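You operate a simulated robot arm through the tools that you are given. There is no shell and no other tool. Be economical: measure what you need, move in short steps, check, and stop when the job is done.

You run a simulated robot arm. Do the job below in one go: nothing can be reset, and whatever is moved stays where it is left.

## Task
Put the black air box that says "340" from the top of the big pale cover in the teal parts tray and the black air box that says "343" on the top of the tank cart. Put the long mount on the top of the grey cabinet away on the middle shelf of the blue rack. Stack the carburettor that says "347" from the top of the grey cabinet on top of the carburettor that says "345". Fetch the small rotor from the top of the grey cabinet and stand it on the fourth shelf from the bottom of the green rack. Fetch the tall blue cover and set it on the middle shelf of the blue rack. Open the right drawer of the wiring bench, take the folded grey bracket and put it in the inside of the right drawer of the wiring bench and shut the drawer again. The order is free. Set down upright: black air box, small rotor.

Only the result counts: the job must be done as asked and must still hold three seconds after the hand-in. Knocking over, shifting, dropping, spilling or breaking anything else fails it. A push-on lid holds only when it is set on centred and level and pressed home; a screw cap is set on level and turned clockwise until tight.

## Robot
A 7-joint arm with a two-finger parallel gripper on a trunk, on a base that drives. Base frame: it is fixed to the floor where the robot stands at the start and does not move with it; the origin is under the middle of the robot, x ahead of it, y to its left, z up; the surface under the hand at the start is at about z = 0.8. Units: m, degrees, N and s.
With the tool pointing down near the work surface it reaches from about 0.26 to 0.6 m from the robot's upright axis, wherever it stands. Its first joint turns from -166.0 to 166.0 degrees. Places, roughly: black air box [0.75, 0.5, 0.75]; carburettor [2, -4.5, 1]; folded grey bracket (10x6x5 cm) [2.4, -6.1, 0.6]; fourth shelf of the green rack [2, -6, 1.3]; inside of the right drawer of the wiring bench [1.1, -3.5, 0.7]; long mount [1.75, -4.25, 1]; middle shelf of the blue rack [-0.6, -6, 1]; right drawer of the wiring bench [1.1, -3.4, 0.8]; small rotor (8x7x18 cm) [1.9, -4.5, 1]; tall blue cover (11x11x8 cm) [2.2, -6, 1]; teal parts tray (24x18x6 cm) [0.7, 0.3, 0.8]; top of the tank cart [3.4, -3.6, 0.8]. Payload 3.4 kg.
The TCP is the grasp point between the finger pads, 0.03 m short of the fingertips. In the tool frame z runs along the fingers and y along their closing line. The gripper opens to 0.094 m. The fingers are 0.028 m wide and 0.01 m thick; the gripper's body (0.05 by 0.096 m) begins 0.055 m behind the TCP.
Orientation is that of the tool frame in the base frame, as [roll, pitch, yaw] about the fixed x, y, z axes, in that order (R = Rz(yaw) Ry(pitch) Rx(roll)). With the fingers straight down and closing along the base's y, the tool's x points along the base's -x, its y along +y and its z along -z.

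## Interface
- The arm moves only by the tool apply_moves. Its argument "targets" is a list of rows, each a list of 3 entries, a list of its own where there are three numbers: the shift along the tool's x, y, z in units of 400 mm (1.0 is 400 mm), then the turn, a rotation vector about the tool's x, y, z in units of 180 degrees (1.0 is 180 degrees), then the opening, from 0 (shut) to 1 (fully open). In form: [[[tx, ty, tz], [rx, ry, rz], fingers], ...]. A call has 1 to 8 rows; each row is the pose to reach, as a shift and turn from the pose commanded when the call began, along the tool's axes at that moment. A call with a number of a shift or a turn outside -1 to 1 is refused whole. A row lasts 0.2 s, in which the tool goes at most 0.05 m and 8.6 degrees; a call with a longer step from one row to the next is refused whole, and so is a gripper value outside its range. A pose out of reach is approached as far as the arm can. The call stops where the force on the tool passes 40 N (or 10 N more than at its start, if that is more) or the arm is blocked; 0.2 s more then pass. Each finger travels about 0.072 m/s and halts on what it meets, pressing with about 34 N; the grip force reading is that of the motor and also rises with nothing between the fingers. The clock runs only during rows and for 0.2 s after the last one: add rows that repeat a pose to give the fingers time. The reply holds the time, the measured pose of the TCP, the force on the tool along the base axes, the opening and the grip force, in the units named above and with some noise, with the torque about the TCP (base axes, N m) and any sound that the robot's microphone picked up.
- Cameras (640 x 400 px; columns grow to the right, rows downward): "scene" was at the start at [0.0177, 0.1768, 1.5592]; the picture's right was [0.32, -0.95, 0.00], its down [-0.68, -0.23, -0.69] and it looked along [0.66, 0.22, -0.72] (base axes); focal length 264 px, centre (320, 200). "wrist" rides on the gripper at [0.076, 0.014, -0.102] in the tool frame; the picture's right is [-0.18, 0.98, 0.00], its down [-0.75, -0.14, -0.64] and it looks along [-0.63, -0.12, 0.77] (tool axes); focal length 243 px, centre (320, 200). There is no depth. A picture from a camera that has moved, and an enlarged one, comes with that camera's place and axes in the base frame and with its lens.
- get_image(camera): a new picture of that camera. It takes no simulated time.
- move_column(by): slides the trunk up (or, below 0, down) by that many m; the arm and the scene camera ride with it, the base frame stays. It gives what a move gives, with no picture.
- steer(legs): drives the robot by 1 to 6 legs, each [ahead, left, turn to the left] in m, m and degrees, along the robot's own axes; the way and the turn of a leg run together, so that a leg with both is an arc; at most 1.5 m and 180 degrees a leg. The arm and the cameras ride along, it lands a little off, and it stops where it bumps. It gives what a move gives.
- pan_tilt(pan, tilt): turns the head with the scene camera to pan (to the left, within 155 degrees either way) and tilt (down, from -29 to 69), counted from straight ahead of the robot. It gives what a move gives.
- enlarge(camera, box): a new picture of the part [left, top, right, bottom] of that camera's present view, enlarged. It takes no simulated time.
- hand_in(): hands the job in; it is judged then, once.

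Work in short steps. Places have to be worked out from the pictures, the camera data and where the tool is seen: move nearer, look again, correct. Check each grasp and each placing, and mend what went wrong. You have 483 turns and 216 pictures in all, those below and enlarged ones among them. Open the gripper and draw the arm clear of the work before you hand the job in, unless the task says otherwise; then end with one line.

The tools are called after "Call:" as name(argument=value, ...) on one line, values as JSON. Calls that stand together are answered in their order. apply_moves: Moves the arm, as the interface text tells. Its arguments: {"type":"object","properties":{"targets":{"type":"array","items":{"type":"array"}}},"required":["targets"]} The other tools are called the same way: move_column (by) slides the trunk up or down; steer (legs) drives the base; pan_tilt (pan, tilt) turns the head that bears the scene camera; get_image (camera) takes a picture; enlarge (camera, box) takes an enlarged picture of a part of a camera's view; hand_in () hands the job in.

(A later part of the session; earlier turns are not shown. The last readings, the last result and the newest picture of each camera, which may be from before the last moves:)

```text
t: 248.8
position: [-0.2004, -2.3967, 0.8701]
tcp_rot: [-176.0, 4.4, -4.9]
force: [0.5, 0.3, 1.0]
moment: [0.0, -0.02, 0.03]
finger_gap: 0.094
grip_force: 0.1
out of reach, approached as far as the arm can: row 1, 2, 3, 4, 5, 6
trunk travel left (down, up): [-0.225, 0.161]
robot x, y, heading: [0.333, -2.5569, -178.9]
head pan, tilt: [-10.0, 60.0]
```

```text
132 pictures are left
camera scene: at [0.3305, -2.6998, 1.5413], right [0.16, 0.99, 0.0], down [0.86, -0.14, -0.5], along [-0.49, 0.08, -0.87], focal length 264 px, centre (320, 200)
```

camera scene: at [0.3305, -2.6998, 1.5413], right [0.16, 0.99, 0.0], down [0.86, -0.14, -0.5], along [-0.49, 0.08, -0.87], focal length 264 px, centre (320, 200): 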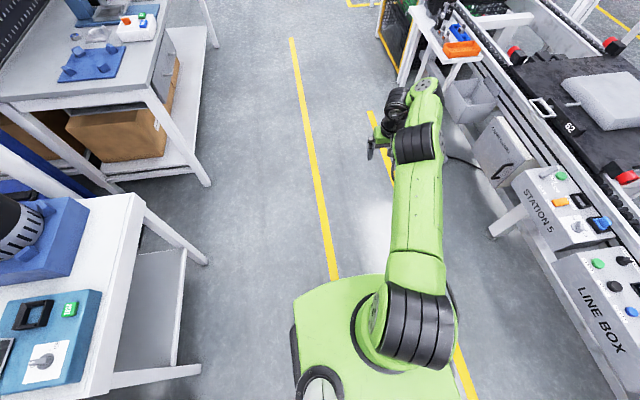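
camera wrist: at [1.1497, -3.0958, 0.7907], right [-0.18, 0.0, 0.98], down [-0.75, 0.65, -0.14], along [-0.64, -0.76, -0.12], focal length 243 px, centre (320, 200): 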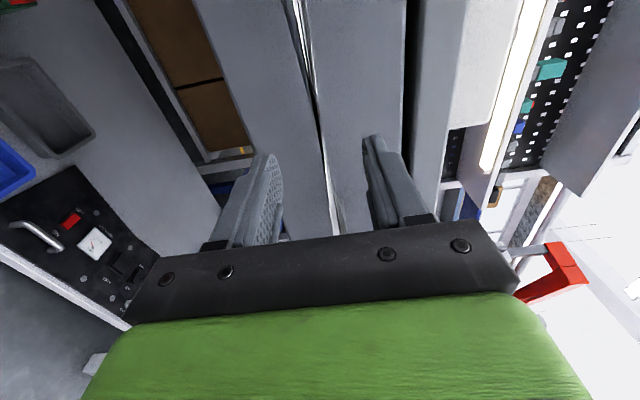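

The elbow is now on the wrong side (no cables on top); the earlier tilt-up posture had the elbow right. I reverse these rotations to get back there.

Call:
apply_moves(targets=[[[0, 0, 0], [0, 0, 0.045], 1], [[0, 0, 0], [0, 0, 0.09], 1], [[0, 0, 0], [0, 0, 0.135], 1], [[0, 0, 0], [0, 0, 0.18], 1], [[0, 0, 0], [0, 0, 0.225], 1], [[0, 0, 0], [0, 0, 0.27], 1], [[0, 0, 0], [0, 0, 0.315], 1], [[0, 0, 0], [0, 0, 0.36], 1]])

Call:
apply_moves(targets=[[[0, 0, 0], [0, 0, 0.045], 1], [[0, 0, 0], [0, 0, 0.09], 1], [[0, 0, 0], [0, 0, 0.135], 1], [[0, 0, 0], [0, 0, 0.18], 1], [[0, 0, 0], [0, 0, 0.225], 1], [[0, 0, 0], [0, 0, 0.27], 1], [[0, 0, 0], [0, 0, 0.315], 1], [[0, 0, 0], [0, 0, 0.36], 1]])

Call:
apply_moves(targets=[[[0, 0, 0], [0, 0, 0.045], 1], [[0, 0, 0], [0, 0, 0.09], 1], [[0, 0, 0], [0, 0, 0.135], 1], [[0, 0, 0], [0, 0, 0.18], 1], [[0, 0, 0], [0, 0, 0.225], 1], [[0, 0, 0], [0, 0, 0.27], 1], [[0, 0, 0], [0, 0, 0.315], 1], [[0, 0, 0], [0, 0, 0.34], 1]])

```text
t: 250.6
position: [-0.1995, -2.3915, 0.8684]
tcp_rot: [177.6, 5.5, -70.3]
force: [0.2, 0.2, 0.0]
moment: [-0.03, 0.01, -0.02]
finger_gap: 0.0941
grip_force: 0.0
trunk travel left (down, up): [-0.225, 0.161]
robot x, y, heading: [0.3314, -2.558, -179.0]
head pan, tilt: [-10.0, 60.0]
```

```text
t: 252.4
position: [-0.2, -2.3919, 0.8672]
tcp_rot: [174.0, 0.4, -135.0]
force: [-0.4, -0.8, 0.0]
moment: [0.0, 0.0, -0.03]
finger_gap: 0.094
grip_force: 0.1
trunk travel left (down, up): [-0.225, 0.161]
robot x, y, heading: [0.3369, -2.5599, -179.0]
head pan, tilt: [-10.0, 60.0]
```

```text
t: 254.2
position: [-0.1986, -2.3927, 0.8683]
tcp_rot: [176.9, -5.0, 164.0]
force: [0.7, 0.2, -0.2]
moment: [0.04, 0.02, 0.0]
finger_gap: 0.0938
grip_force: 0.1
trunk travel left (down, up): [-0.225, 0.161]
robot x, y, heading: [0.3334, -2.5588, -179.0]
head pan, tilt: [-10.0, 60.0]
```

Call:
apply_moves(targets=[[[0.055, -0.016, 0.015], [0, 0.036, 0], 1], [[0.11, -0.032, 0.03], [0, 0.072, 0], 1], [[0.165, -0.048, 0.045], [0, 0.108, 0], 1], [[0.22, -0.065, 0.06], [0, 0.144, 0], 1], [[0.275, -0.081, 0.075], [0, 0.18, 0], 1], [[0.33, -0.097, 0.09], [0, 0.216, 0], 1], [[0.385, -0.113, 0.105], [0, 0.252, 0], 1], [[0.44, -0.13, 0.12], [0, 0.282, 0], 1]])

Call:
get_image(camera="scene")

```text
t: 256.0
position: [-0.3861, -2.3916, 0.8338]
tcp_rot: [174.5, -55.7, 168.4]
force: [-0.2, 0.7, 0.3]
moment: [-0.01, 0.02, 0.03]
finger_gap: 0.0941
grip_force: 0.1
out of reach, approached as far as the arm can: row 1, 2
trunk travel left (down, up): [-0.225, 0.161]
robot x, y, heading: [0.3313, -2.5556, -179.0]
head pan, tilt: [-10.0, 60.0]
```

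```text
131 pictures are left
camera scene: at [0.3299, -2.7008, 1.5412], right [0.16, 0.99, 0.0], down [0.86, -0.14, -0.5], along [-0.49, 0.08, -0.87], focal length 264 px, centre (320, 200)
```

scene: 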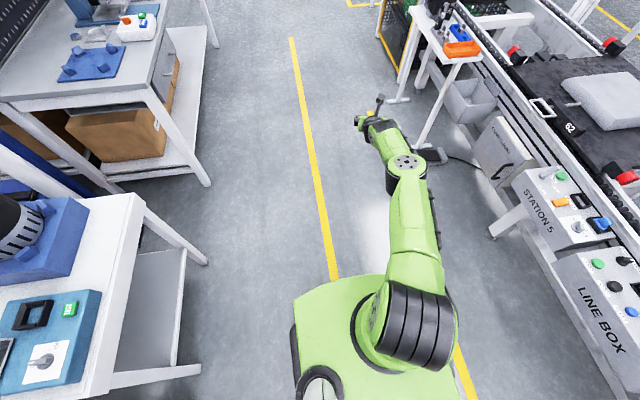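

Call:
apply_moves(targets=[[[0.003, 0.044, -0.002], [-0.026, 0, -0.038], 1], [[0.011, 0.087, -0.007], [-0.052, 0, -0.077], 1], [[0.024, 0.128, -0.016], [-0.078, 0, -0.115], 1], [[0.042, 0.166, -0.029], [-0.104, 0, -0.154], 1], [[0.065, 0.201, -0.044], [-0.13, 0, -0.192], 1], [[0.092, 0.23, -0.062], [-0.156, 0, -0.231], 1], [[0.122, 0.255, -0.083], [-0.182, 0, -0.269], 1]])

Call:
apply_moves(targets=[[[0.003, 0.044, -0.002], [-0.026, 0, -0.038], 1], [[0.011, 0.087, -0.007], [-0.052, 0, -0.077], 1], [[0.024, 0.128, -0.016], [-0.078, 0, -0.115], 1], [[0.042, 0.166, -0.029], [-0.104, 0, -0.154], 1], [[0.065, 0.201, -0.044], [-0.13, 0, -0.192], 1], [[0.092, 0.23, -0.062], [-0.156, 0, -0.231], 1], [[0.122, 0.255, -0.083], [-0.182, 0, -0.269], 1]])

Call:
apply_moves(targets=[[[0.003, 0.044, -0.002], [-0.026, 0, -0.038], 1], [[0.011, 0.087, -0.007], [-0.052, 0, -0.077], 1], [[0.024, 0.128, -0.016], [-0.078, 0, -0.115], 1], [[0.042, 0.166, -0.029], [-0.104, 0, -0.154], 1], [[0.065, 0.201, -0.044], [-0.13, 0, -0.192], 1], [[0.092, 0.23, -0.062], [-0.156, 0, -0.231], 1], [[0.122, 0.255, -0.083], [-0.182, 0, -0.269], 1]])

Call:
get_image(camera="scene")

```text
t: 257.6
position: [-0.3587, -2.2966, 0.8968]
tcp_rot: [106.9, -23.1, -143.7]
force: [-0.4, 0.0, 0.2]
moment: [0.0, 0.0, 0.02]
finger_gap: 0.0936
grip_force: 0.0
trunk travel left (down, up): [-0.225, 0.161]
robot x, y, heading: [0.3355, -2.5604, -179.2]
head pan, tilt: [-10.0, 60.0]
```

```text
t: 259.2
position: [-0.3592, -2.2995, 1.0158]
tcp_rot: [72.1, 24.7, -144.0]
force: [-0.3, -0.3, 1.0]
moment: [0.02, -0.02, 0.01]
finger_gap: 0.094
grip_force: 0.0
trunk travel left (down, up): [-0.225, 0.161]
robot x, y, heading: [0.3321, -2.559, -179.0]
head pan, tilt: [-10.0, 60.0]
```

```text
t: 260.8
position: [-0.3871, -2.3949, 1.0746]
tcp_rot: [2.5, 55.9, 165.9]
force: [-0.2, -0.1, 0.2]
moment: [0.03, -0.01, 0.01]
finger_gap: 0.0939
grip_force: 0.2
trunk travel left (down, up): [-0.225, 0.161]
robot x, y, heading: [0.3361, -2.5588, -179.2]
head pan, tilt: [-10.0, 60.0]
```

```text
130 pictures are left
camera scene: at [0.3304, -2.7, 1.5413], right [0.16, 0.99, 0.0], down [0.86, -0.14, -0.5], along [-0.49, 0.08, -0.87], focal length 264 px, centre (320, 200)
```

scene: 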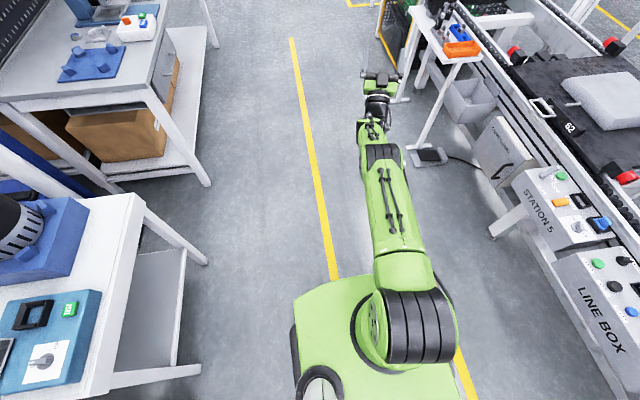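

Elbow up with cables on top — the normal posture. I raise the hand first, then tilt it down with the wrist kept high.

Call:
apply_moves(targets=[[[-0.096, 0, 0.036], [0, 0, 0], 1], [[-0.19, 0, 0.072], [0, 0, 0], 1], [[-0.288, 0, 0.108], [0, 0, 0], 1], [[-0.384, 0, 0.144], [0, 0, 0], 1], [[-0.48, 0, 0.18], [0, 0, 0], 1]])

Call:
get_image(camera="scene")

```text
t: 262.0
position: [-0.3386, -2.4065, 1.2745]
tcp_rot: [2.7, 56.1, 166.3]
force: [-0.4, 0.2, 0.2]
moment: [-0.03, -0.03, 0.02]
finger_gap: 0.0939
grip_force: 0.1
trunk travel left (down, up): [-0.225, 0.161]
robot x, y, heading: [0.3274, -2.5609, -179.1]
head pan, tilt: [-10.0, 60.0]
```

```text
129 pictures are left
camera scene: at [0.3319, -2.7002, 1.5413], right [0.16, 0.99, 0.0], down [0.85, -0.14, -0.5], along [-0.49, 0.08, -0.87], focal length 264 px, centre (320, 200)
```

scene: 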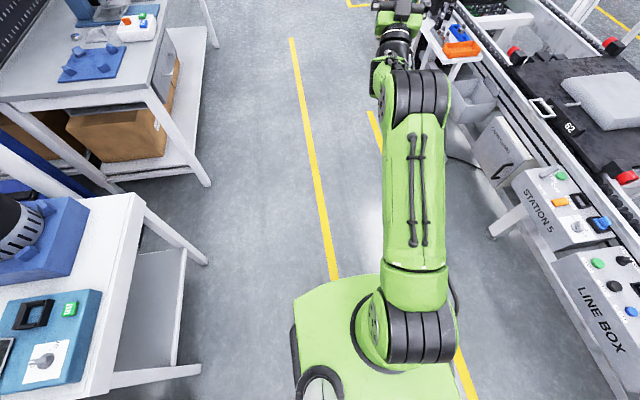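

Now tilt down about the wrist by 60°.

Call:
apply_moves(targets=[[[0.065, 0, -0.004], [0, 0.0417, 0], 1], [[0.129, 0, -0.017], [0, 0.0833, 0], 1], [[0.191, 0, -0.038], [0, 0.125, 0], 1], [[0.25, 0, -0.067], [0, 0.1667, 0], 1], [[0.304, 0, -0.103], [0, 0.2083, 0], 1], [[0.354, 0, -0.146], [0, 0.25, 0], 1], [[0.397, 0, -0.196], [0, 0.2917, 0], 1], [[0.433, 0, -0.25], [0, 0.333, 0], 1]])

Call:
apply_moves(targets=[[[0.065, 0, -0.004], [0, 0.0417, 0], 1], [[0.129, 0, -0.017], [0, 0.0833, 0], 1], [[0.191, 0, -0.038], [0, 0.125, 0], 1], [[0.25, 0, -0.067], [0, 0.1667, 0], 1], [[0.304, 0, -0.103], [0, 0.2083, 0], 1], [[0.354, 0, -0.146], [0, 0.25, 0], 1], [[0.397, 0, -0.196], [0, 0.2917, 0], 1], [[0.433, 0, -0.25], [0, 0.333, 0], 1]])

Call:
get_image(camera="scene")

```text
t: 263.8
position: [-0.3542, -2.4054, 1.0726]
tcp_rot: [176.7, 63.8, -19.1]
force: [-0.2, -0.2, 0.8]
moment: [-0.02, -0.01, 0.02]
finger_gap: 0.0938
grip_force: 0.1
trunk travel left (down, up): [-0.225, 0.161]
robot x, y, heading: [0.333, -2.5569, -179.1]
head pan, tilt: [-10.0, 60.0]
```

```text
t: 265.6
position: [-0.1966, -2.455, 0.9635]
tcp_rot: [178.4, 3.9, -16.2]
force: [-0.4, -0.1, -0.6]
moment: [0.02, 0.0, -0.01]
finger_gap: 0.0938
grip_force: 0.1
trunk travel left (down, up): [-0.225, 0.161]
robot x, y, heading: [0.3331, -2.5608, -178.7]
head pan, tilt: [-10.0, 60.0]
```

```text
128 pictures are left
camera scene: at [0.3306, -2.6998, 1.5413], right [0.16, 0.99, 0.0], down [0.86, -0.14, -0.5], along [-0.49, 0.08, -0.87], focal length 264 px, centre (320, 200)
```

scene: 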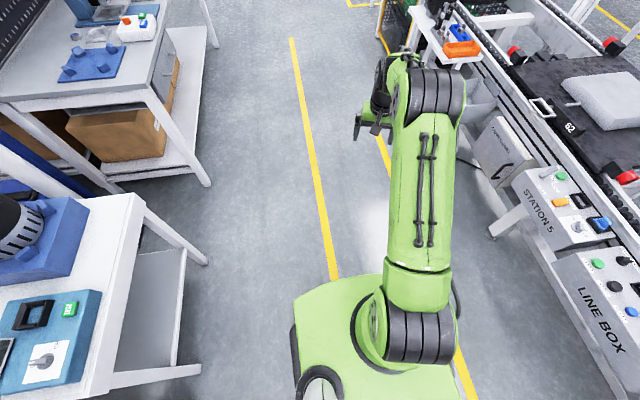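

Vertical in the normal posture. I fold into the compact travel pose.

Call:
apply_moves(targets=[[[0.085, 0.02, -0.037], [0, 0.004, -0.016], 1], [[0.17, 0.04, -0.075], [0, 0.008, -0.032], 1], [[0.25, 0.06, -0.11], [0, 0.012, -0.048], 1], [[0.335, 0.08, -0.15], [0, 0.016, -0.064], 1], [[0.42, 0.1, -0.185], [0, 0.02, -0.08], 1], [[0.5, 0.115, -0.22], [0, 0.02, -0.097], 1]])

Call:
pan_tilt(pan=0, tilt=30)

```text
t: 267.0
position: [-0.0077, -2.5528, 1.0363]
tcp_rot: [179.1, 0.9, 1.4]
force: [1.2, 0.0, 0.0]
moment: [-0.02, 0.0, 0.01]
finger_gap: 0.0939
grip_force: 0.0
trunk travel left (down, up): [-0.225, 0.161]
robot x, y, heading: [0.3324, -2.561, -178.9]
head pan, tilt: [-10.0, 60.0]
```

```text
t: 268.0
position: [-0.0096, -2.5525, 1.0366]
tcp_rot: [179.2, 0.8, 1.3]
force: [-0.3, -0.8, 0.1]
moment: [0.01, 0.0, 0.02]
finger_gap: 0.0942
grip_force: 0.1
trunk travel left (down, up): [-0.225, 0.161]
robot x, y, heading: [0.3361, -2.5579, -179.0]
head pan, tilt: [0.0, 30.0]
```

I drive west to x≈-3.05, turn south and look.

Call:
steer(legs=[[1.45, 0, -1], [1.45, 0, 0], [0.5, 0, 0], [0, 0, 90]])

Call:
get_image(camera="scene")

```text
t: 288.6
position: [-3.1574, -2.877, 1.0368]
tcp_rot: [179.3, 0.8, 88.4]
force: [0.6, 0.1, 0.4]
moment: [-0.02, 0.0, -0.01]
finger_gap: 0.094
grip_force: 0.0
trunk travel left (down, up): [-0.225, 0.161]
robot x, y, heading: [-3.1374, -2.5397, -92.2]
head pan, tilt: [0.0, 30.0]
```

```text
127 pictures are left
camera scene: at [-2.9818, -2.5726, 1.5834], right [-1.0, 0.03, 0.0], down [0.02, 0.5, -0.87], along [-0.03, -0.87, -0.5], focal length 264 px, centre (320, 200)
```

scene: 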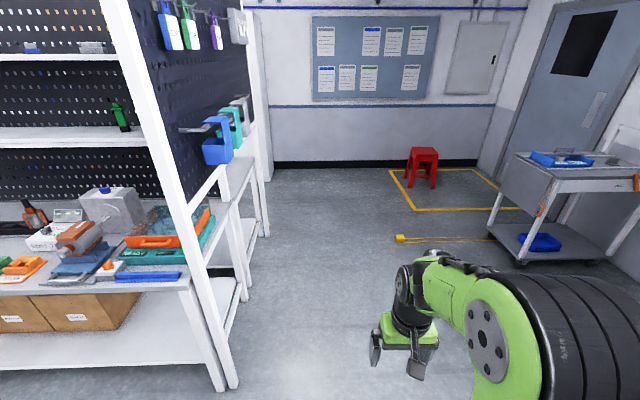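

An opening lies between the double bench (to y≈-4.67) and the white cabinet (y≈-5.8). I go down to y≈-5.2 and face east.

Call:
steer(legs=[[1.3, 0, 2.2], [1.35, 0, 0], [0, 0, 90]])

Call:
get_image(camera="scene")

```text
t: 305.4
position: [-2.7624, -5.2143, 1.0362]
tcp_rot: [179.1, 0.8, -179.3]
force: [-0.8, 1.0, 0.3]
moment: [-0.03, 0.0, 0.0]
finger_gap: 0.0938
grip_force: 0.0
trunk travel left (down, up): [-0.225, 0.161]
robot x, y, heading: [-3.103, -5.2038, 0.1]
head pan, tilt: [0.0, 30.0]
```

```text
126 pictures are left
camera scene: at [-3.0731, -5.0527, 1.5834], right [0.01, -1.0, 0.0], down [-0.5, 0.0, -0.87], along [0.87, 0.01, -0.5], focal length 264 px, centre (320, 200)
```

scene: 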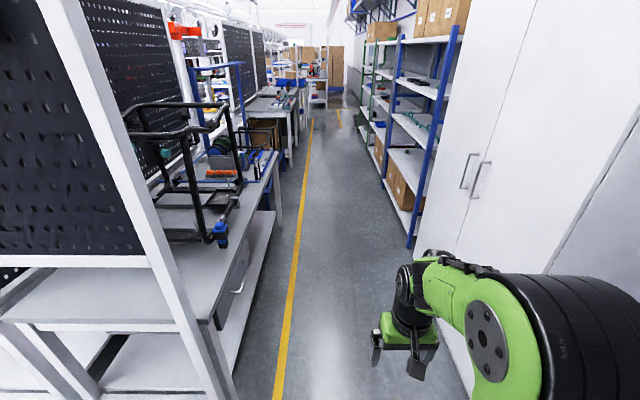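

The aisle runs east at y≈-5.2 with the blue and green racks on the right. I drive ahead to the blue rack and inspect it.

Call:
steer(legs=[[1.2, 0, 0], [1.2, 0, 0]])

Call:
pan_tilt(pan=-90, tilt=25)

Call:
get_image(camera="scene")

Call:
pan_tilt(pan=-10, tilt=20)

Call:
get_image(camera="scene")

```text
t: 317.1
position: [-0.3576, -5.2412, 1.0355]
tcp_rot: [179.2, 0.7, 179.3]
force: [0.3, 0.8, 0.4]
moment: [0.0, 0.02, 0.0]
finger_gap: 0.094
grip_force: 0.1
trunk travel left (down, up): [-0.225, 0.161]
robot x, y, heading: [-0.6998, -5.2215, -1.1]
head pan, tilt: [0.0, 30.0]
```

```text
t: 318.8
position: [-0.3574, -5.2408, 1.0364]
tcp_rot: [179.2, 0.8, 179.2]
force: [-1.0, 0.3, -0.5]
moment: [-0.01, 0.0, -0.01]
finger_gap: 0.0939
grip_force: 0.1
trunk travel left (down, up): [-0.225, 0.161]
robot x, y, heading: [-0.7004, -5.2237, -1.0]
head pan, tilt: [-90.0, 25.0]
```

```text
125 pictures are left
camera scene: at [-0.7565, -5.162, 1.5913], right [-1.0, 0.02, 0.0], down [0.01, 0.42, -0.91], along [-0.02, -0.91, -0.42], focal length 264 px, centre (320, 200)
```

scene: 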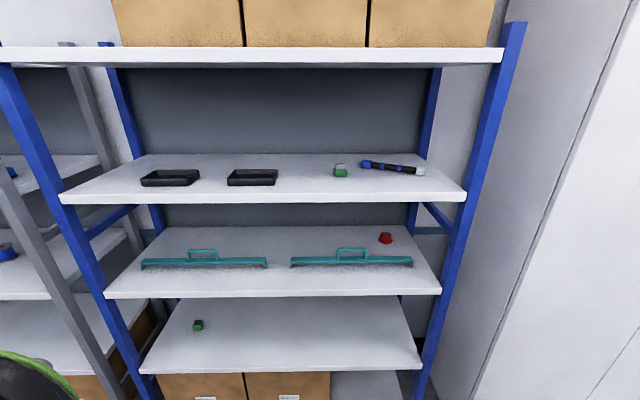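

```text
t: 320.3
position: [-0.3565, -5.2424, 1.0363]
tcp_rot: [179.2, 0.8, 179.2]
force: [0.3, -0.2, -0.6]
moment: [-0.02, 0.0, -0.01]
finger_gap: 0.0939
grip_force: 0.0
trunk travel left (down, up): [-0.225, 0.161]
robot x, y, heading: [-0.6981, -5.2223, -1.0]
head pan, tilt: [-10.0, 20.0]
```

```text
124 pictures are left
camera scene: at [-0.6634, -5.0878, 1.5994], right [-0.19, -0.98, 0.0], down [-0.34, 0.07, -0.94], along [0.92, -0.18, -0.34], focal length 264 px, centre (320, 200)
```

scene: 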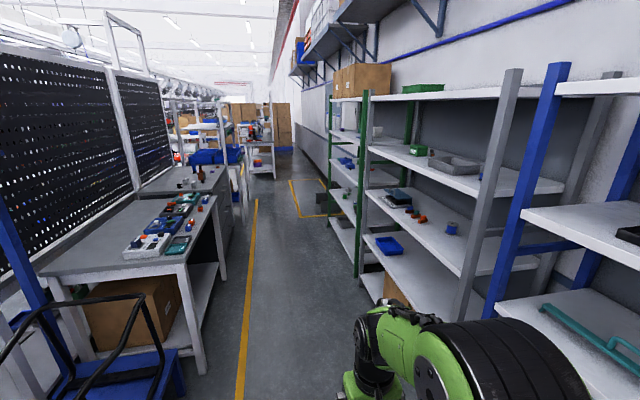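

Blue rack's middle shelf (teal bars, z≈1.0) identified. I drive on east to the grey cabinet.

Call:
steer(legs=[[1.4, 0, 1], [0.6, 0, 0]])

Call:
pan_tilt(pan=35, tilt=30)

Call:
get_image(camera="scene")

Call:
pan_tilt(pan=-45, tilt=25)

Call:
get_image(camera="scene")

```text
t: 330.2
position: [1.6317, -5.2211, 1.0358]
tcp_rot: [179.2, 0.6, -178.5]
force: [-0.1, 0.3, -0.2]
moment: [-0.01, -0.01, -0.01]
finger_gap: 0.0941
grip_force: 0.1
trunk travel left (down, up): [-0.225, 0.161]
robot x, y, heading: [1.2914, -5.2141, 1.1]
head pan, tilt: [-10.0, 20.0]
```

```text
t: 331.4
position: [1.6314, -5.2202, 1.0349]
tcp_rot: [179.3, 0.9, -178.5]
force: [0.6, 0.4, -0.6]
moment: [0.06, 0.0, 0.0]
finger_gap: 0.0941
grip_force: 0.0
trunk travel left (down, up): [-0.225, 0.161]
robot x, y, heading: [1.2894, -5.215, 1.1]
head pan, tilt: [35.0, 30.0]
```

```text
123 pictures are left
camera scene: at [1.3007, -5.0116, 1.5834], right [0.59, -0.81, 0.0], down [-0.4, -0.29, -0.87], along [0.7, 0.51, -0.5], focal length 264 px, centre (320, 200)
```

scene: 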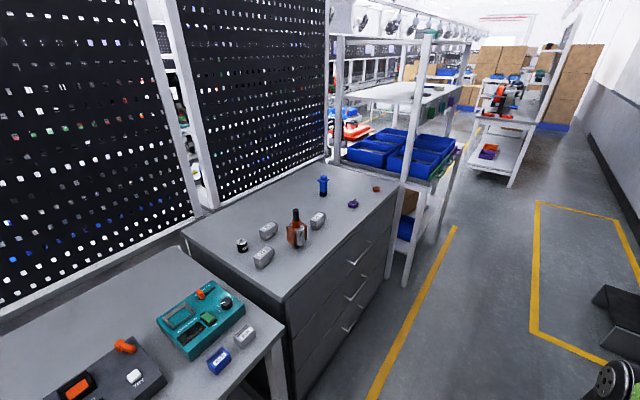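

```text
t: 332.9
position: [1.6317, -5.2215, 1.0358]
tcp_rot: [179.1, 0.8, -178.5]
force: [-0.4, -0.1, -0.2]
moment: [0.02, 0.02, 0.02]
finger_gap: 0.0939
grip_force: 0.1
trunk travel left (down, up): [-0.225, 0.161]
robot x, y, heading: [1.2937, -5.2145, 0.9]
head pan, tilt: [-45.0, 25.0]
```

```text
122 pictures are left
camera scene: at [1.2942, -5.1286, 1.5913], right [-0.69, -0.72, 0.0], down [-0.3, 0.29, -0.91], along [0.65, -0.63, -0.42], focal length 264 px, centre (320, 200)
```

scene: 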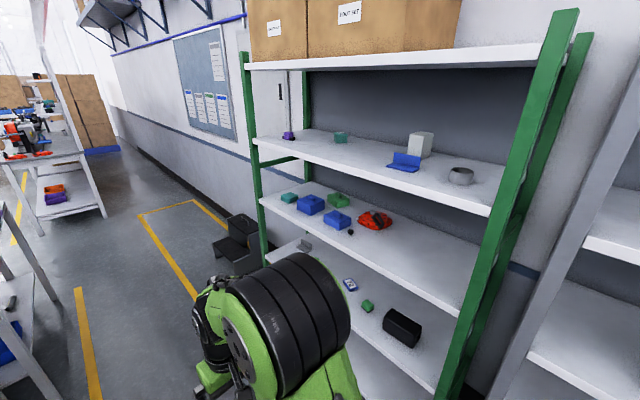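

I turn to face the cabinet (heading 90) at about (1.95, -5.05) and inspect its top.

Call:
steer(legs=[[0.65, 0, 0], [0, 0, 89], [0.12, 0, 0]])

Call:
pan_tilt(pan=0, tilt=45)

Call:
get_image(camera="scene")

```text
t: 341.0
position: [1.9631, -4.7442, 1.0349]
tcp_rot: [179.3, 0.6, -92.0]
force: [-0.1, 1.0, -0.3]
moment: [-0.02, 0.01, 0.01]
finger_gap: 0.0939
grip_force: 0.2
trunk travel left (down, up): [-0.225, 0.161]
robot x, y, heading: [1.9372, -5.0845, 87.7]
head pan, tilt: [-45.0, 25.0]
```

```text
t: 342.1
position: [1.9622, -4.745, 1.0359]
tcp_rot: [179.2, 0.8, -92.2]
force: [-0.6, -0.7, 0.2]
moment: [0.0, -0.03, -0.01]
finger_gap: 0.0941
grip_force: 0.0
trunk travel left (down, up): [-0.225, 0.161]
robot x, y, heading: [1.9347, -5.0887, 87.8]
head pan, tilt: [0.0, 45.0]
```

```text
121 pictures are left
camera scene: at [1.7867, -5.0597, 1.5608], right [1.0, -0.04, 0.0], down [-0.03, -0.71, -0.71], along [0.03, 0.71, -0.71], focal length 264 px, centre (320, 200)
```

scene: 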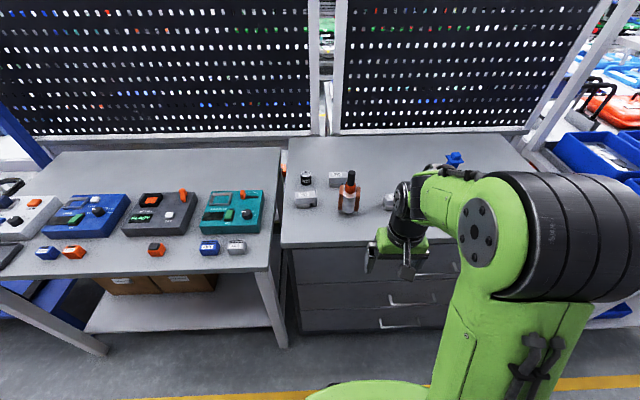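

Call:
enlarge(camera="scene", box=[270, 140, 480, 271])

Call:
get_image(camera="wrist")

```text
3.05 times, centred on (375, 206) of scene
camera zoom: at [1.7867, -5.0597, 1.5608], right [1.0, -0.04, 0.0], down [-0.03, -0.71, -0.71], along [0.03, 0.71, -0.71], focal length 803 px, centre (152, 183)
```

zoom: 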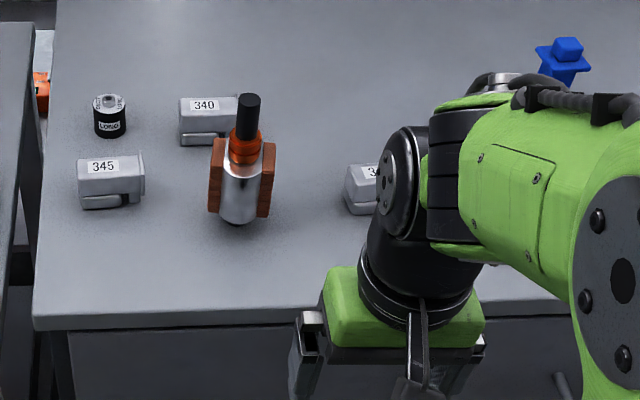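

```text
119 pictures are left
camera wrist: at [1.9473, -4.8242, 1.1368], right [-0.98, 0.22, 0.02], down [0.18, 0.74, 0.65], along [0.13, 0.64, -0.76], focal length 243 px, centre (320, 200)
```

wrist: 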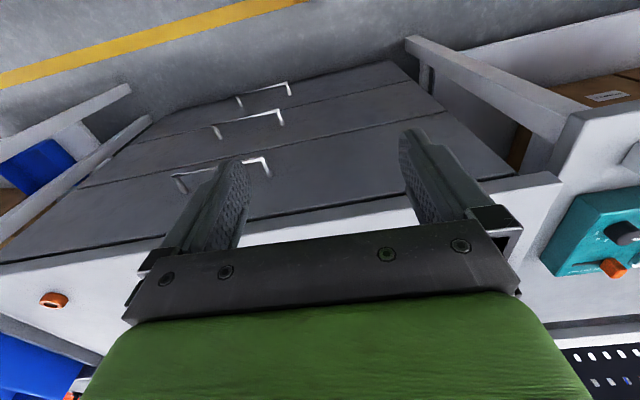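

On the cabinet: carbs 345, 340 and (behind the arm) probably 347, the rotor with its shaft, and the "LONG" mount. I raise the hand above them and drive closer, then view with the wrist camera.

Call:
apply_moves(targets=[[[0, 0, -0.1], [0, 0, 0], 1], [[0, 0, -0.2], [0, 0, 0], 1], [[0, 0, -0.3], [0, 0, 0], 1], [[0, 0, -0.38], [-0.004, 0.003, 0], 1]])

Call:
steer(legs=[[0.12, 0, 2.2]])

Call:
get_image(camera="wrist")

Call:
pan_tilt(pan=0, tilt=55)

Call:
enlarge(camera="scene", box=[240, 80, 560, 280])

```text
t: 343.1
position: [1.9638, -4.7486, 1.1903]
tcp_rot: [178.6, 0.1, -92.1]
force: [-0.4, 0.7, -0.2]
moment: [0.06, -0.01, 0.0]
finger_gap: 0.0939
grip_force: 0.0
trunk travel left (down, up): [-0.225, 0.161]
robot x, y, heading: [1.9366, -5.0866, 87.8]
head pan, tilt: [0.0, 45.0]
```

```text
t: 344.4
position: [1.953, -4.6241, 1.1904]
tcp_rot: [178.5, 0.1, -89.7]
force: [-0.5, 0.4, -0.6]
moment: [-0.06, 0.01, 0.0]
finger_gap: 0.0939
grip_force: 0.0
trunk travel left (down, up): [-0.225, 0.161]
robot x, y, heading: [1.9373, -4.9671, 89.9]
head pan, tilt: [0.0, 45.0]
```

```text
118 pictures are left
camera wrist: at [1.9431, -4.7022, 1.2911], right [-0.98, 0.18, 0.03], down [0.15, 0.75, 0.64], along [0.09, 0.63, -0.77], focal length 243 px, centre (320, 200)
```

wrist: 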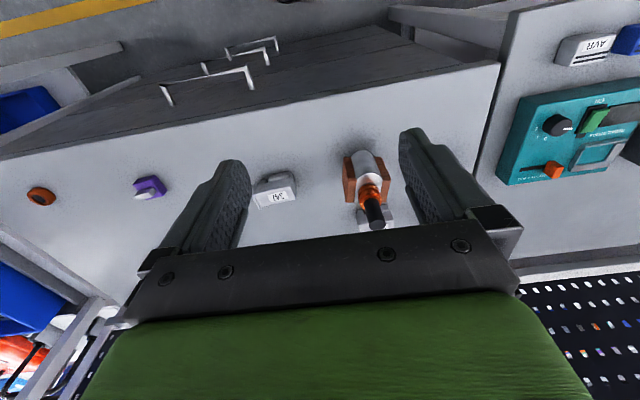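

```text
t: 345.1
position: [1.9541, -4.6256, 1.1903]
tcp_rot: [178.4, 0.2, -89.7]
force: [-0.8, -0.7, -0.1]
moment: [0.03, -0.03, 0.01]
finger_gap: 0.094
grip_force: 0.1
trunk travel left (down, up): [-0.225, 0.161]
robot x, y, heading: [1.9426, -4.9653, 89.9]
head pan, tilt: [0.0, 55.0]
```

```text
2.00 times, centred on (400, 180) of scene
camera zoom: at [1.7882, -4.9529, 1.5474], right [1.0, 0.0, 0.0], down [0.0, -0.82, -0.57], along [0.0, 0.57, -0.82], focal length 527 px, centre (160, 240)
```

zoom: 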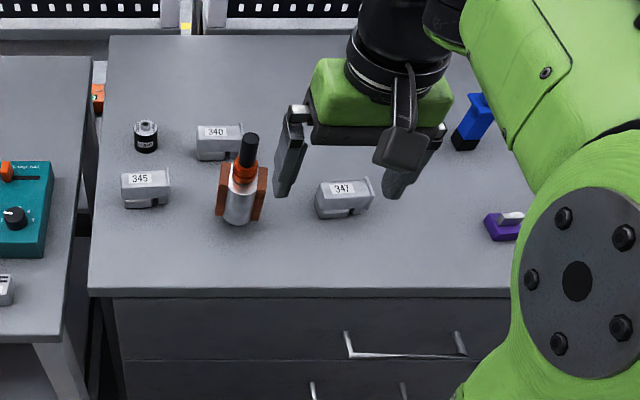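

Call:
enlarge(camera="scene", box=[290, 135, 430, 222])

Call:
enlarge(camera="wrist", box=[240, 140, 320, 220])

```text
4.57 times, centred on (360, 178) of scene
camera zoom: at [1.7882, -4.9529, 1.5474], right [1.0, 0.0, 0.0], down [0.0, -0.82, -0.57], along [0.0, 0.57, -0.82], focal length 1205 px, centre (137, 298)
```

zoom: 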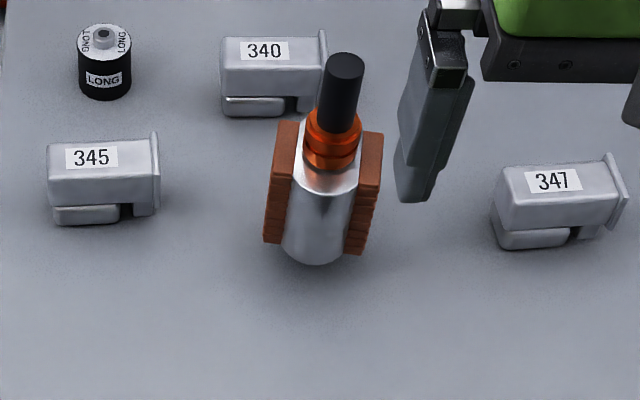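

```text
5.00 times, centred on (280, 180) of wrist
camera zoom: at [1.9431, -4.7041, 1.2915], right [-0.98, 0.18, 0.03], down [0.15, 0.75, 0.64], along [0.09, 0.63, -0.77], focal length 1213 px, centre (520, 300)
```

zoom: 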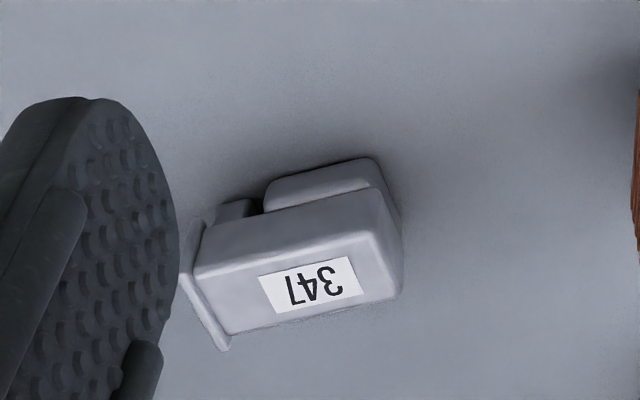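

I'll take the rotor first (it stands between the carbs), gripped from the front with a forward-tilted hand so it can be slid onto the rack shelf. I back up and tilt the hand forward 65° in-plane.

Call:
steer(legs=[[-0.17, 0, 0]])

Call:
apply_moves(targets=[[[-0.075, 0.015, 0.024], [0, -0.045, 0], 1], [[-0.15, 0.03, 0.048], [0, -0.09, 0], 1], [[-0.225, 0.045, 0.072], [0, -0.135, 0], 1], [[-0.3, 0.06, 0.095], [0, -0.18, 0], 1], [[-0.375, 0.075, 0.119], [0, -0.225, 0], 1], [[-0.45, 0.09, 0.143], [0, -0.27, 0], 1], [[-0.525, 0.105, 0.167], [0, -0.315, 0], 1], [[-0.6, 0.12, 0.19], [0, -0.36, 0], 1]])

Call:
get_image(camera="wrist")

Call:
get_image(camera="scene")

```text
t: 346.6
position: [1.954, -4.7974, 1.1891]
tcp_rot: [178.5, 0.3, -89.8]
force: [0.7, -1.3, -0.4]
moment: [0.03, 0.0, -0.01]
finger_gap: 0.0939
grip_force: 0.0
trunk travel left (down, up): [-0.225, 0.161]
robot x, y, heading: [1.9382, -5.1339, 90.0]
head pan, tilt: [0.0, 55.0]
```

```text
t: 348.4
position: [1.9046, -4.5552, 1.1176]
tcp_rot: [176.3, 65.0, -93.0]
force: [-0.3, -0.1, 0.1]
moment: [0.01, 0.01, 0.01]
finger_gap: 0.0942
grip_force: 0.1
trunk travel left (down, up): [-0.225, 0.161]
robot x, y, heading: [1.9398, -5.1306, 90.1]
head pan, tilt: [0.0, 55.0]
```

```text
114 pictures are left
camera wrist: at [1.8894, -4.6819, 1.0908], right [-0.98, 0.07, 0.19], down [0.17, -0.26, 0.95], along [0.12, 0.96, 0.25], focal length 243 px, centre (320, 200)
```

wrist: 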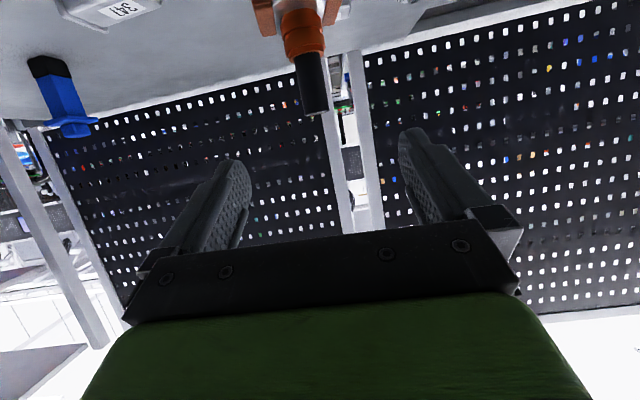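

```text
113 pictures are left
camera scene: at [1.7875, -5.1213, 1.5473], right [1.0, 0.0, 0.0], down [0.0, -0.82, -0.57], along [0.0, 0.57, -0.82], focal length 264 px, centre (320, 200)
```

scene: 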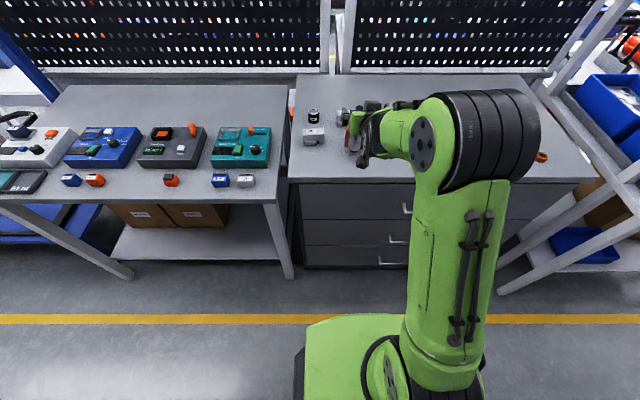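

In-plane tilt works. The shaft tip is at about (1.906, -4.463, 1.069); I advance to grip the shaft/hub at z≈1.03.

Call:
apply_moves(targets=[[[0.03, 0, 0.08], [0, 0, 0], 1], [[0.06, 0, 0.16], [0, 0, 0], 1], [[0.09, 0, 0.24], [0, 0, 0], 1], [[0.1, 0, 0.3], [0, 0, 0], 1]])

Call:
get_image(camera="wrist")

Call:
enlarge(camera="scene", box=[280, 70, 440, 170])

```text
t: 349.4
position: [1.9019, -4.4623, 1.0271]
tcp_rot: [176.4, 64.9, -93.1]
force: [0.2, -0.1, -0.3]
moment: [-0.01, 0.0, -0.02]
finger_gap: 0.094
grip_force: 0.0
trunk travel left (down, up): [-0.225, 0.161]
robot x, y, heading: [1.9391, -5.1357, 89.8]
head pan, tilt: [0.0, 55.0]
```

```text
112 pictures are left
camera wrist: at [1.8886, -4.5895, 1.0016], right [-0.98, 0.07, 0.19], down [0.17, -0.26, 0.95], along [0.12, 0.96, 0.24], focal length 243 px, centre (320, 200)
```

wrist: 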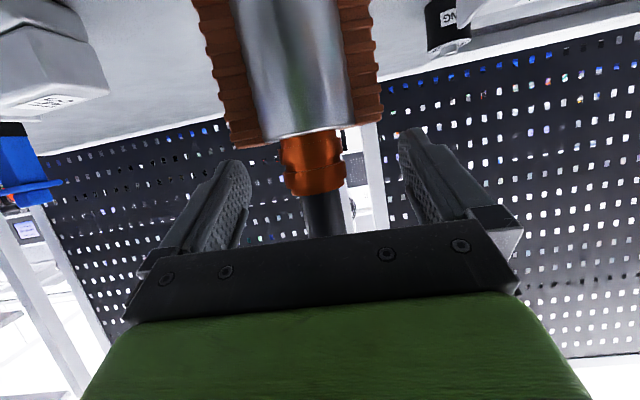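

```text
4.00 times, centred on (360, 120) of scene
camera zoom: at [1.7879, -5.1223, 1.5473], right [1.0, 0.0, 0.0], down [0.0, -0.82, -0.57], along [0.0, 0.57, -0.82], focal length 1054 px, centre (160, 520)
```

zoom: 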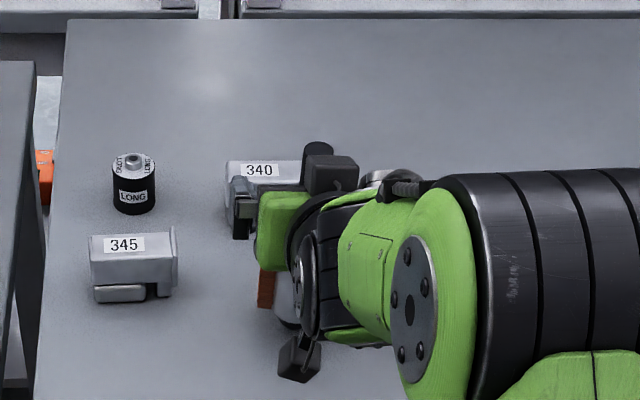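

The hub/shaft boundary sits at the TCP point. Close the gripper.

Call:
apply_moves(targets=[[[0, 0, 0], [0, 0, 0], 0.5], [[0, 0, 0], [0, 0, 0], 0.2], [[0, 0, 0], [0, 0, 0], 0], [[0, 0, 0], [0, 0, 0], 0], [[0, 0, 0], [0, 0, 0], 0], [[0, 0, 0], [0, 0, 0], 0]])

Call:
get_image(camera="wrist")

```text
t: 350.8
position: [1.9033, -4.463, 1.0285]
tcp_rot: [176.5, 64.8, -93.0]
force: [2.9, -1.3, 0.4]
moment: [-0.09, -0.24, -0.03]
finger_gap: 0.0341
grip_force: 34.0
trunk travel left (down, up): [-0.225, 0.161]
robot x, y, heading: [1.9393, -5.135, 89.7]
head pan, tilt: [0.0, 55.0]
```

```text
110 pictures are left
camera wrist: at [1.8892, -4.5902, 1.002], right [-0.98, 0.07, 0.19], down [0.17, -0.26, 0.95], along [0.12, 0.96, 0.24], focal length 243 px, centre (320, 200)
```

wrist: 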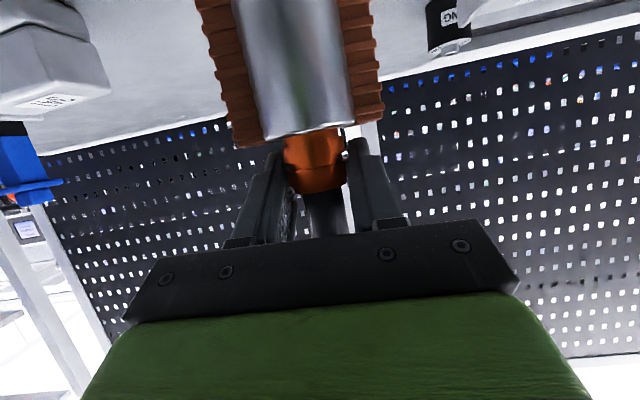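

Gripped on the hub (0.034). Lift straight up.

Call:
apply_moves(targets=[[[-0.06, 0, -0.028], [0, 0, 0], 0], [[-0.12, 0, -0.056], [0, 0, 0], 0], [[-0.2, 0, -0.093], [0, 0, 0], 0], [[-0.29, 0, -0.135], [0, 0, 0], 0], [[-0.36, 0, -0.17], [0, 0, 0], 0]])

Call:
steer(legs=[[-0.12, 0, 0]])

Call:
get_image(camera="wrist")

Call:
get_image(camera="scene")

```text
t: 352.0
position: [1.9026, -4.4616, 1.1879]
tcp_rot: [176.5, 64.7, -92.9]
force: [-1.1, -0.8, -14.3]
moment: [-0.09, -0.03, -0.02]
finger_gap: 0.0328
grip_force: 33.8
trunk travel left (down, up): [-0.225, 0.161]
robot x, y, heading: [1.9369, -5.1349, 89.9]
head pan, tilt: [0.0, 55.0]
```

```text
t: 353.2
position: [1.904, -4.5803, 1.1882]
tcp_rot: [176.6, 64.9, -93.0]
force: [0.1, -1.3, -12.8]
moment: [-0.11, -0.04, -0.01]
finger_gap: 0.0331
grip_force: 34.4
trunk travel left (down, up): [-0.225, 0.161]
robot x, y, heading: [1.9404, -5.2531, 90.0]
head pan, tilt: [0.0, 55.0]
```

```text
109 pictures are left
camera wrist: at [1.8891, -4.7069, 1.1621], right [-0.98, 0.07, 0.19], down [0.17, -0.26, 0.95], along [0.12, 0.96, 0.24], focal length 243 px, centre (320, 200)
```

wrist: 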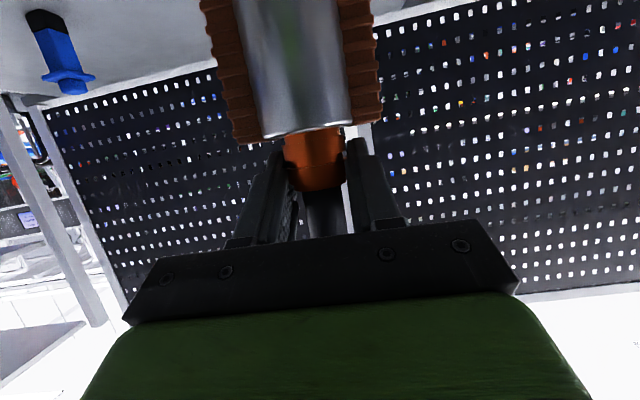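

```text
108 pictures are left
camera scene: at [1.7876, -5.2401, 1.5473], right [1.0, 0.0, 0.0], down [0.0, -0.82, -0.57], along [0.0, 0.57, -0.82], focal length 264 px, centre (320, 200)
```

scene: 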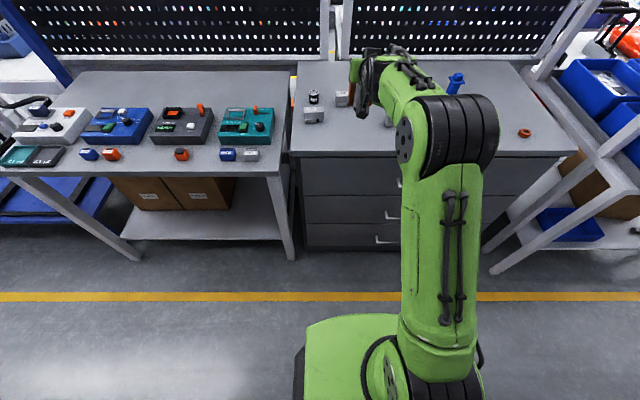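

Rotor held upright (~1.2 kg). I retract and raise it before turning toward the racks.

Call:
move_column(by=0.155)

Call:
apply_moves(targets=[[[-0.02, 0, -0.1], [0, 0, 0], 0], [[-0.04, 0, -0.2], [0, 0, 0], 0], [[-0.06, 0, -0.3], [0, 0, 0], 0], [[-0.08, 0, -0.4], [0, 0, 0], 0], [[-0.08, 0, -0.48], [0, 0, 0], 0]])

```text
t: 355.0
position: [1.9026, -4.5795, 1.3425]
tcp_rot: [176.6, 64.8, -93.0]
force: [-0.7, 0.8, -13.4]
moment: [-0.04, -0.01, 0.0]
finger_gap: 0.033
grip_force: 33.6
trunk travel left (down, up): [-0.38, 0.006]
robot x, y, heading: [1.9394, -5.2531, 90.0]
head pan, tilt: [0.0, 55.0]
```

```text
t: 356.2
position: [1.9062, -4.7427, 1.455]
tcp_rot: [176.5, 64.8, -93.0]
force: [0.7, -0.2, -13.8]
moment: [-0.08, -0.01, 0.03]
finger_gap: 0.0329
grip_force: 34.0
trunk travel left (down, up): [-0.38, 0.006]
robot x, y, heading: [1.9378, -5.2526, 89.9]
head pan, tilt: [0.0, 55.0]
```

Good. I move forward a bit for clearance, then turn around to face the green rack.

Call:
steer(legs=[[0.12, 0, 0], [0, 0, -90], [0, 0, -90]])

Call:
pan_tilt(pan=0, tilt=25)

Call:
get_image(camera="scene")

```text
t: 365.0
position: [1.9874, -5.6439, 1.4548]
tcp_rot: [176.5, 64.8, 88.9]
force: [0.0, 0.8, -13.3]
moment: [0.1, -0.01, 0.03]
finger_gap: 0.0326
grip_force: 34.1
trunk travel left (down, up): [-0.38, 0.006]
robot x, y, heading: [1.9355, -5.1342, -88.3]
head pan, tilt: [0.0, 55.0]
```

```text
t: 365.9
position: [1.9862, -5.6429, 1.4548]
tcp_rot: [176.5, 64.8, 89.0]
force: [-1.0, 0.1, -14.0]
moment: [0.09, 0.04, 0.0]
finger_gap: 0.0321
grip_force: 34.0
trunk travel left (down, up): [-0.38, 0.006]
robot x, y, heading: [1.9386, -5.13, -87.9]
head pan, tilt: [0.0, 25.0]
```

```text
107 pictures are left
camera scene: at [2.0928, -5.1621, 1.7463], right [-1.0, -0.03, 0.0], down [-0.01, 0.42, -0.91], along [0.03, -0.91, -0.42], focal length 264 px, centre (320, 200)
```

scene: 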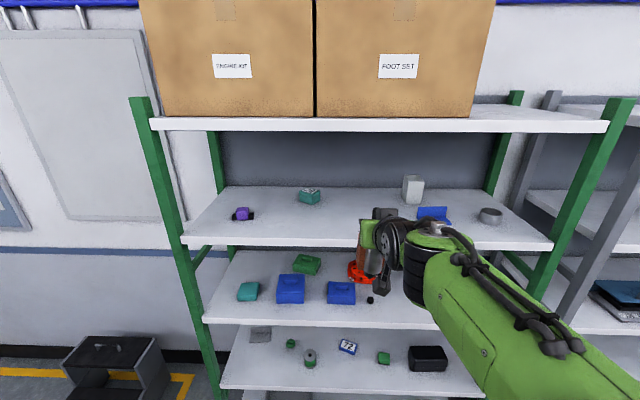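

I take the wrist view to get the shelf's height and front edge.

Call:
get_image(camera="wrist")

Call:
enlarge(camera="scene", box=[160, 160, 480, 360])

```text
106 pictures are left
camera wrist: at [1.9981, -5.5189, 1.4283], right [0.98, -0.04, 0.19], down [-0.18, 0.25, 0.95], along [-0.09, -0.97, 0.24], focal length 243 px, centre (320, 200)
```

wrist: 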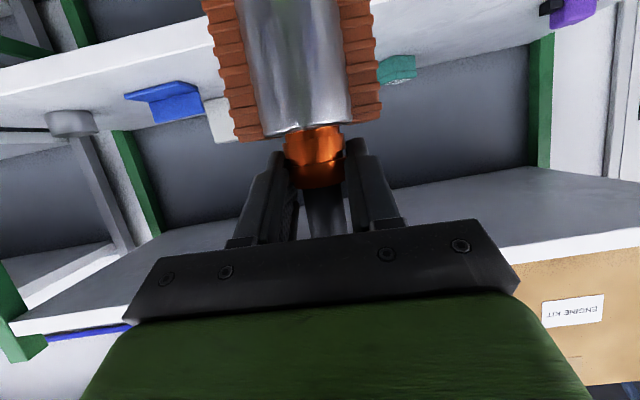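

```text
2.00 times, centred on (320, 260) of scene
camera zoom: at [2.0928, -5.1621, 1.7463], right [-1.0, -0.03, 0.0], down [-0.01, 0.42, -0.91], along [0.03, -0.91, -0.42], focal length 527 px, centre (320, 80)
```

zoom: 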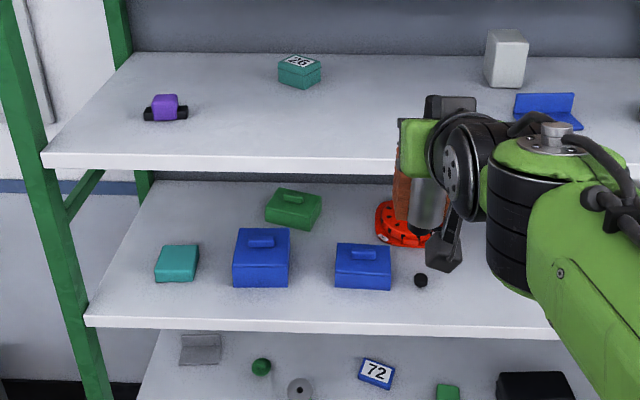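

Shelf 4 is at z≈1.29, front y≈-5.87; a free spot is around (2.2, -5.95). I shift the base left and forward so the rotor comes over it.

Call:
steer(legs=[[0, 0, -2], [0, 0.2, 0], [0.2, 0, 0]])

Call:
get_image(camera="wrist")

Call:
get_image(camera="scene")

```text
t: 369.1
position: [2.1708, -5.8466, 1.4543]
tcp_rot: [176.5, 64.7, 87.2]
force: [-0.5, -0.4, -14.3]
moment: [0.1, -0.01, -0.02]
finger_gap: 0.0326
grip_force: 34.2
trunk travel left (down, up): [-0.38, 0.006]
robot x, y, heading: [2.1381, -5.3337, -90.2]
head pan, tilt: [0.0, 25.0]
```

```text
104 pictures are left
camera wrist: at [2.1853, -5.7232, 1.4284], right [0.98, -0.07, 0.19], down [-0.17, 0.26, 0.95], along [-0.12, -0.96, 0.24], focal length 243 px, centre (320, 200)
```

wrist: 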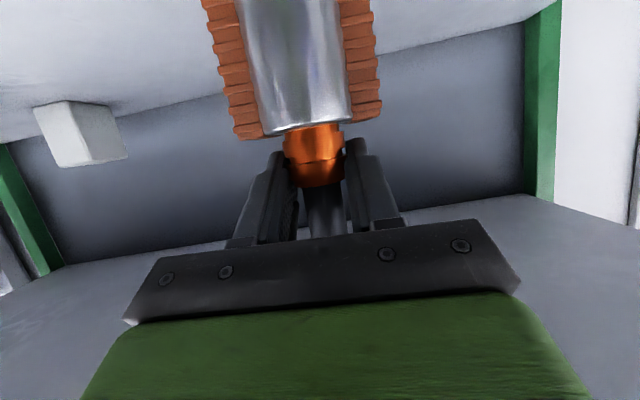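

```text
103 pictures are left
camera scene: at [2.2916, -5.3697, 1.7464], right [-1.0, 0.0, 0.0], down [0.0, 0.42, -0.91], along [0.0, -0.91, -0.42], focal length 264 px, centre (320, 200)
```

scene: 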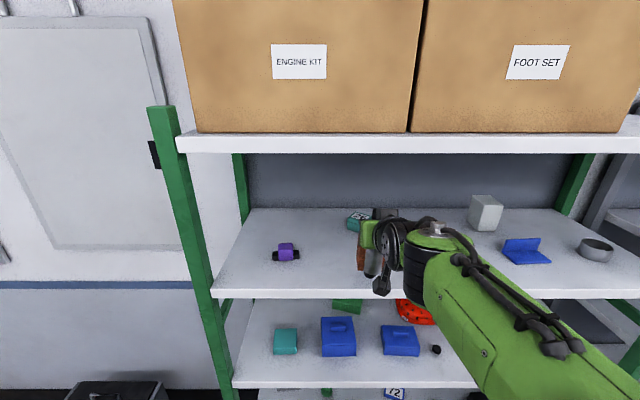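

Clear. I advance to y≈-5.94 and begin lowering.

Call:
apply_moves(targets=[[[-0.03, 0, 0.075], [0, 0, 0], 0], [[-0.06, 0, 0.15], [0, 0, 0], 0], [[-0.095, 0, 0.22], [0, 0, 0], 0], [[-0.07, 0, 0.23], [0, 0, 0], 0], [[-0.05, 0, 0.24], [0, 0, 0], 0]])

Call:
enlarge(camera="scene", box=[280, 180, 480, 305])

```text
t: 370.3
position: [2.1731, -5.9439, 1.4319]
tcp_rot: [176.5, 64.7, 87.2]
force: [0.1, 2.2, -9.8]
moment: [0.28, 0.07, -0.02]
finger_gap: 0.0323
grip_force: 34.0
trunk travel left (down, up): [-0.38, 0.006]
robot x, y, heading: [2.1385, -5.3356, -90.2]
head pan, tilt: [0.0, 25.0]
```

```text
3.20 times, centred on (380, 242) of scene
camera zoom: at [2.2914, -5.3707, 1.7463], right [-1.0, 0.0, 0.0], down [0.0, 0.42, -0.91], along [0.0, -0.91, -0.42], focal length 843 px, centre (128, 64)
```

zoom: 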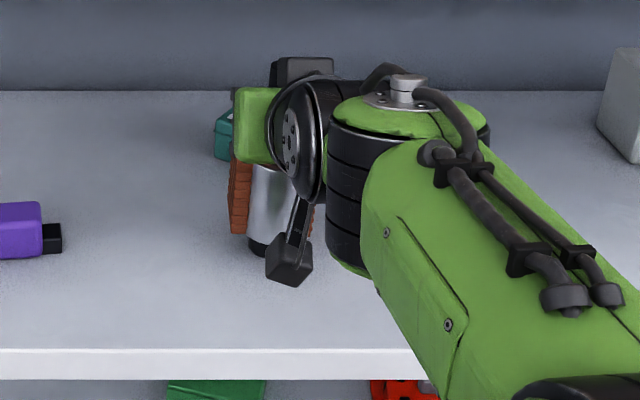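

Contact begins at TCP 1.432 (rotor bottom at ≈1.29). I press 2–3 mm more.

Call:
apply_moves(targets=[[[0.004, 0, 0.002], [0, 0, 0], 0], [[0.008, 0, 0.004], [0, 0, 0], 0], [[0.008, 0, 0.004], [0, 0, 0], 0]])

```text
t: 371.1
position: [2.1709, -5.9421, 1.4324]
tcp_rot: [176.5, 65.4, 87.0]
force: [-1.0, -2.5, 5.4]
moment: [-0.5, 0.27, 0.02]
finger_gap: 0.0324
grip_force: 34.1
trunk travel left (down, up): [-0.38, 0.006]
robot x, y, heading: [2.1374, -5.3338, -90.1]
head pan, tilt: [0.0, 25.0]
```

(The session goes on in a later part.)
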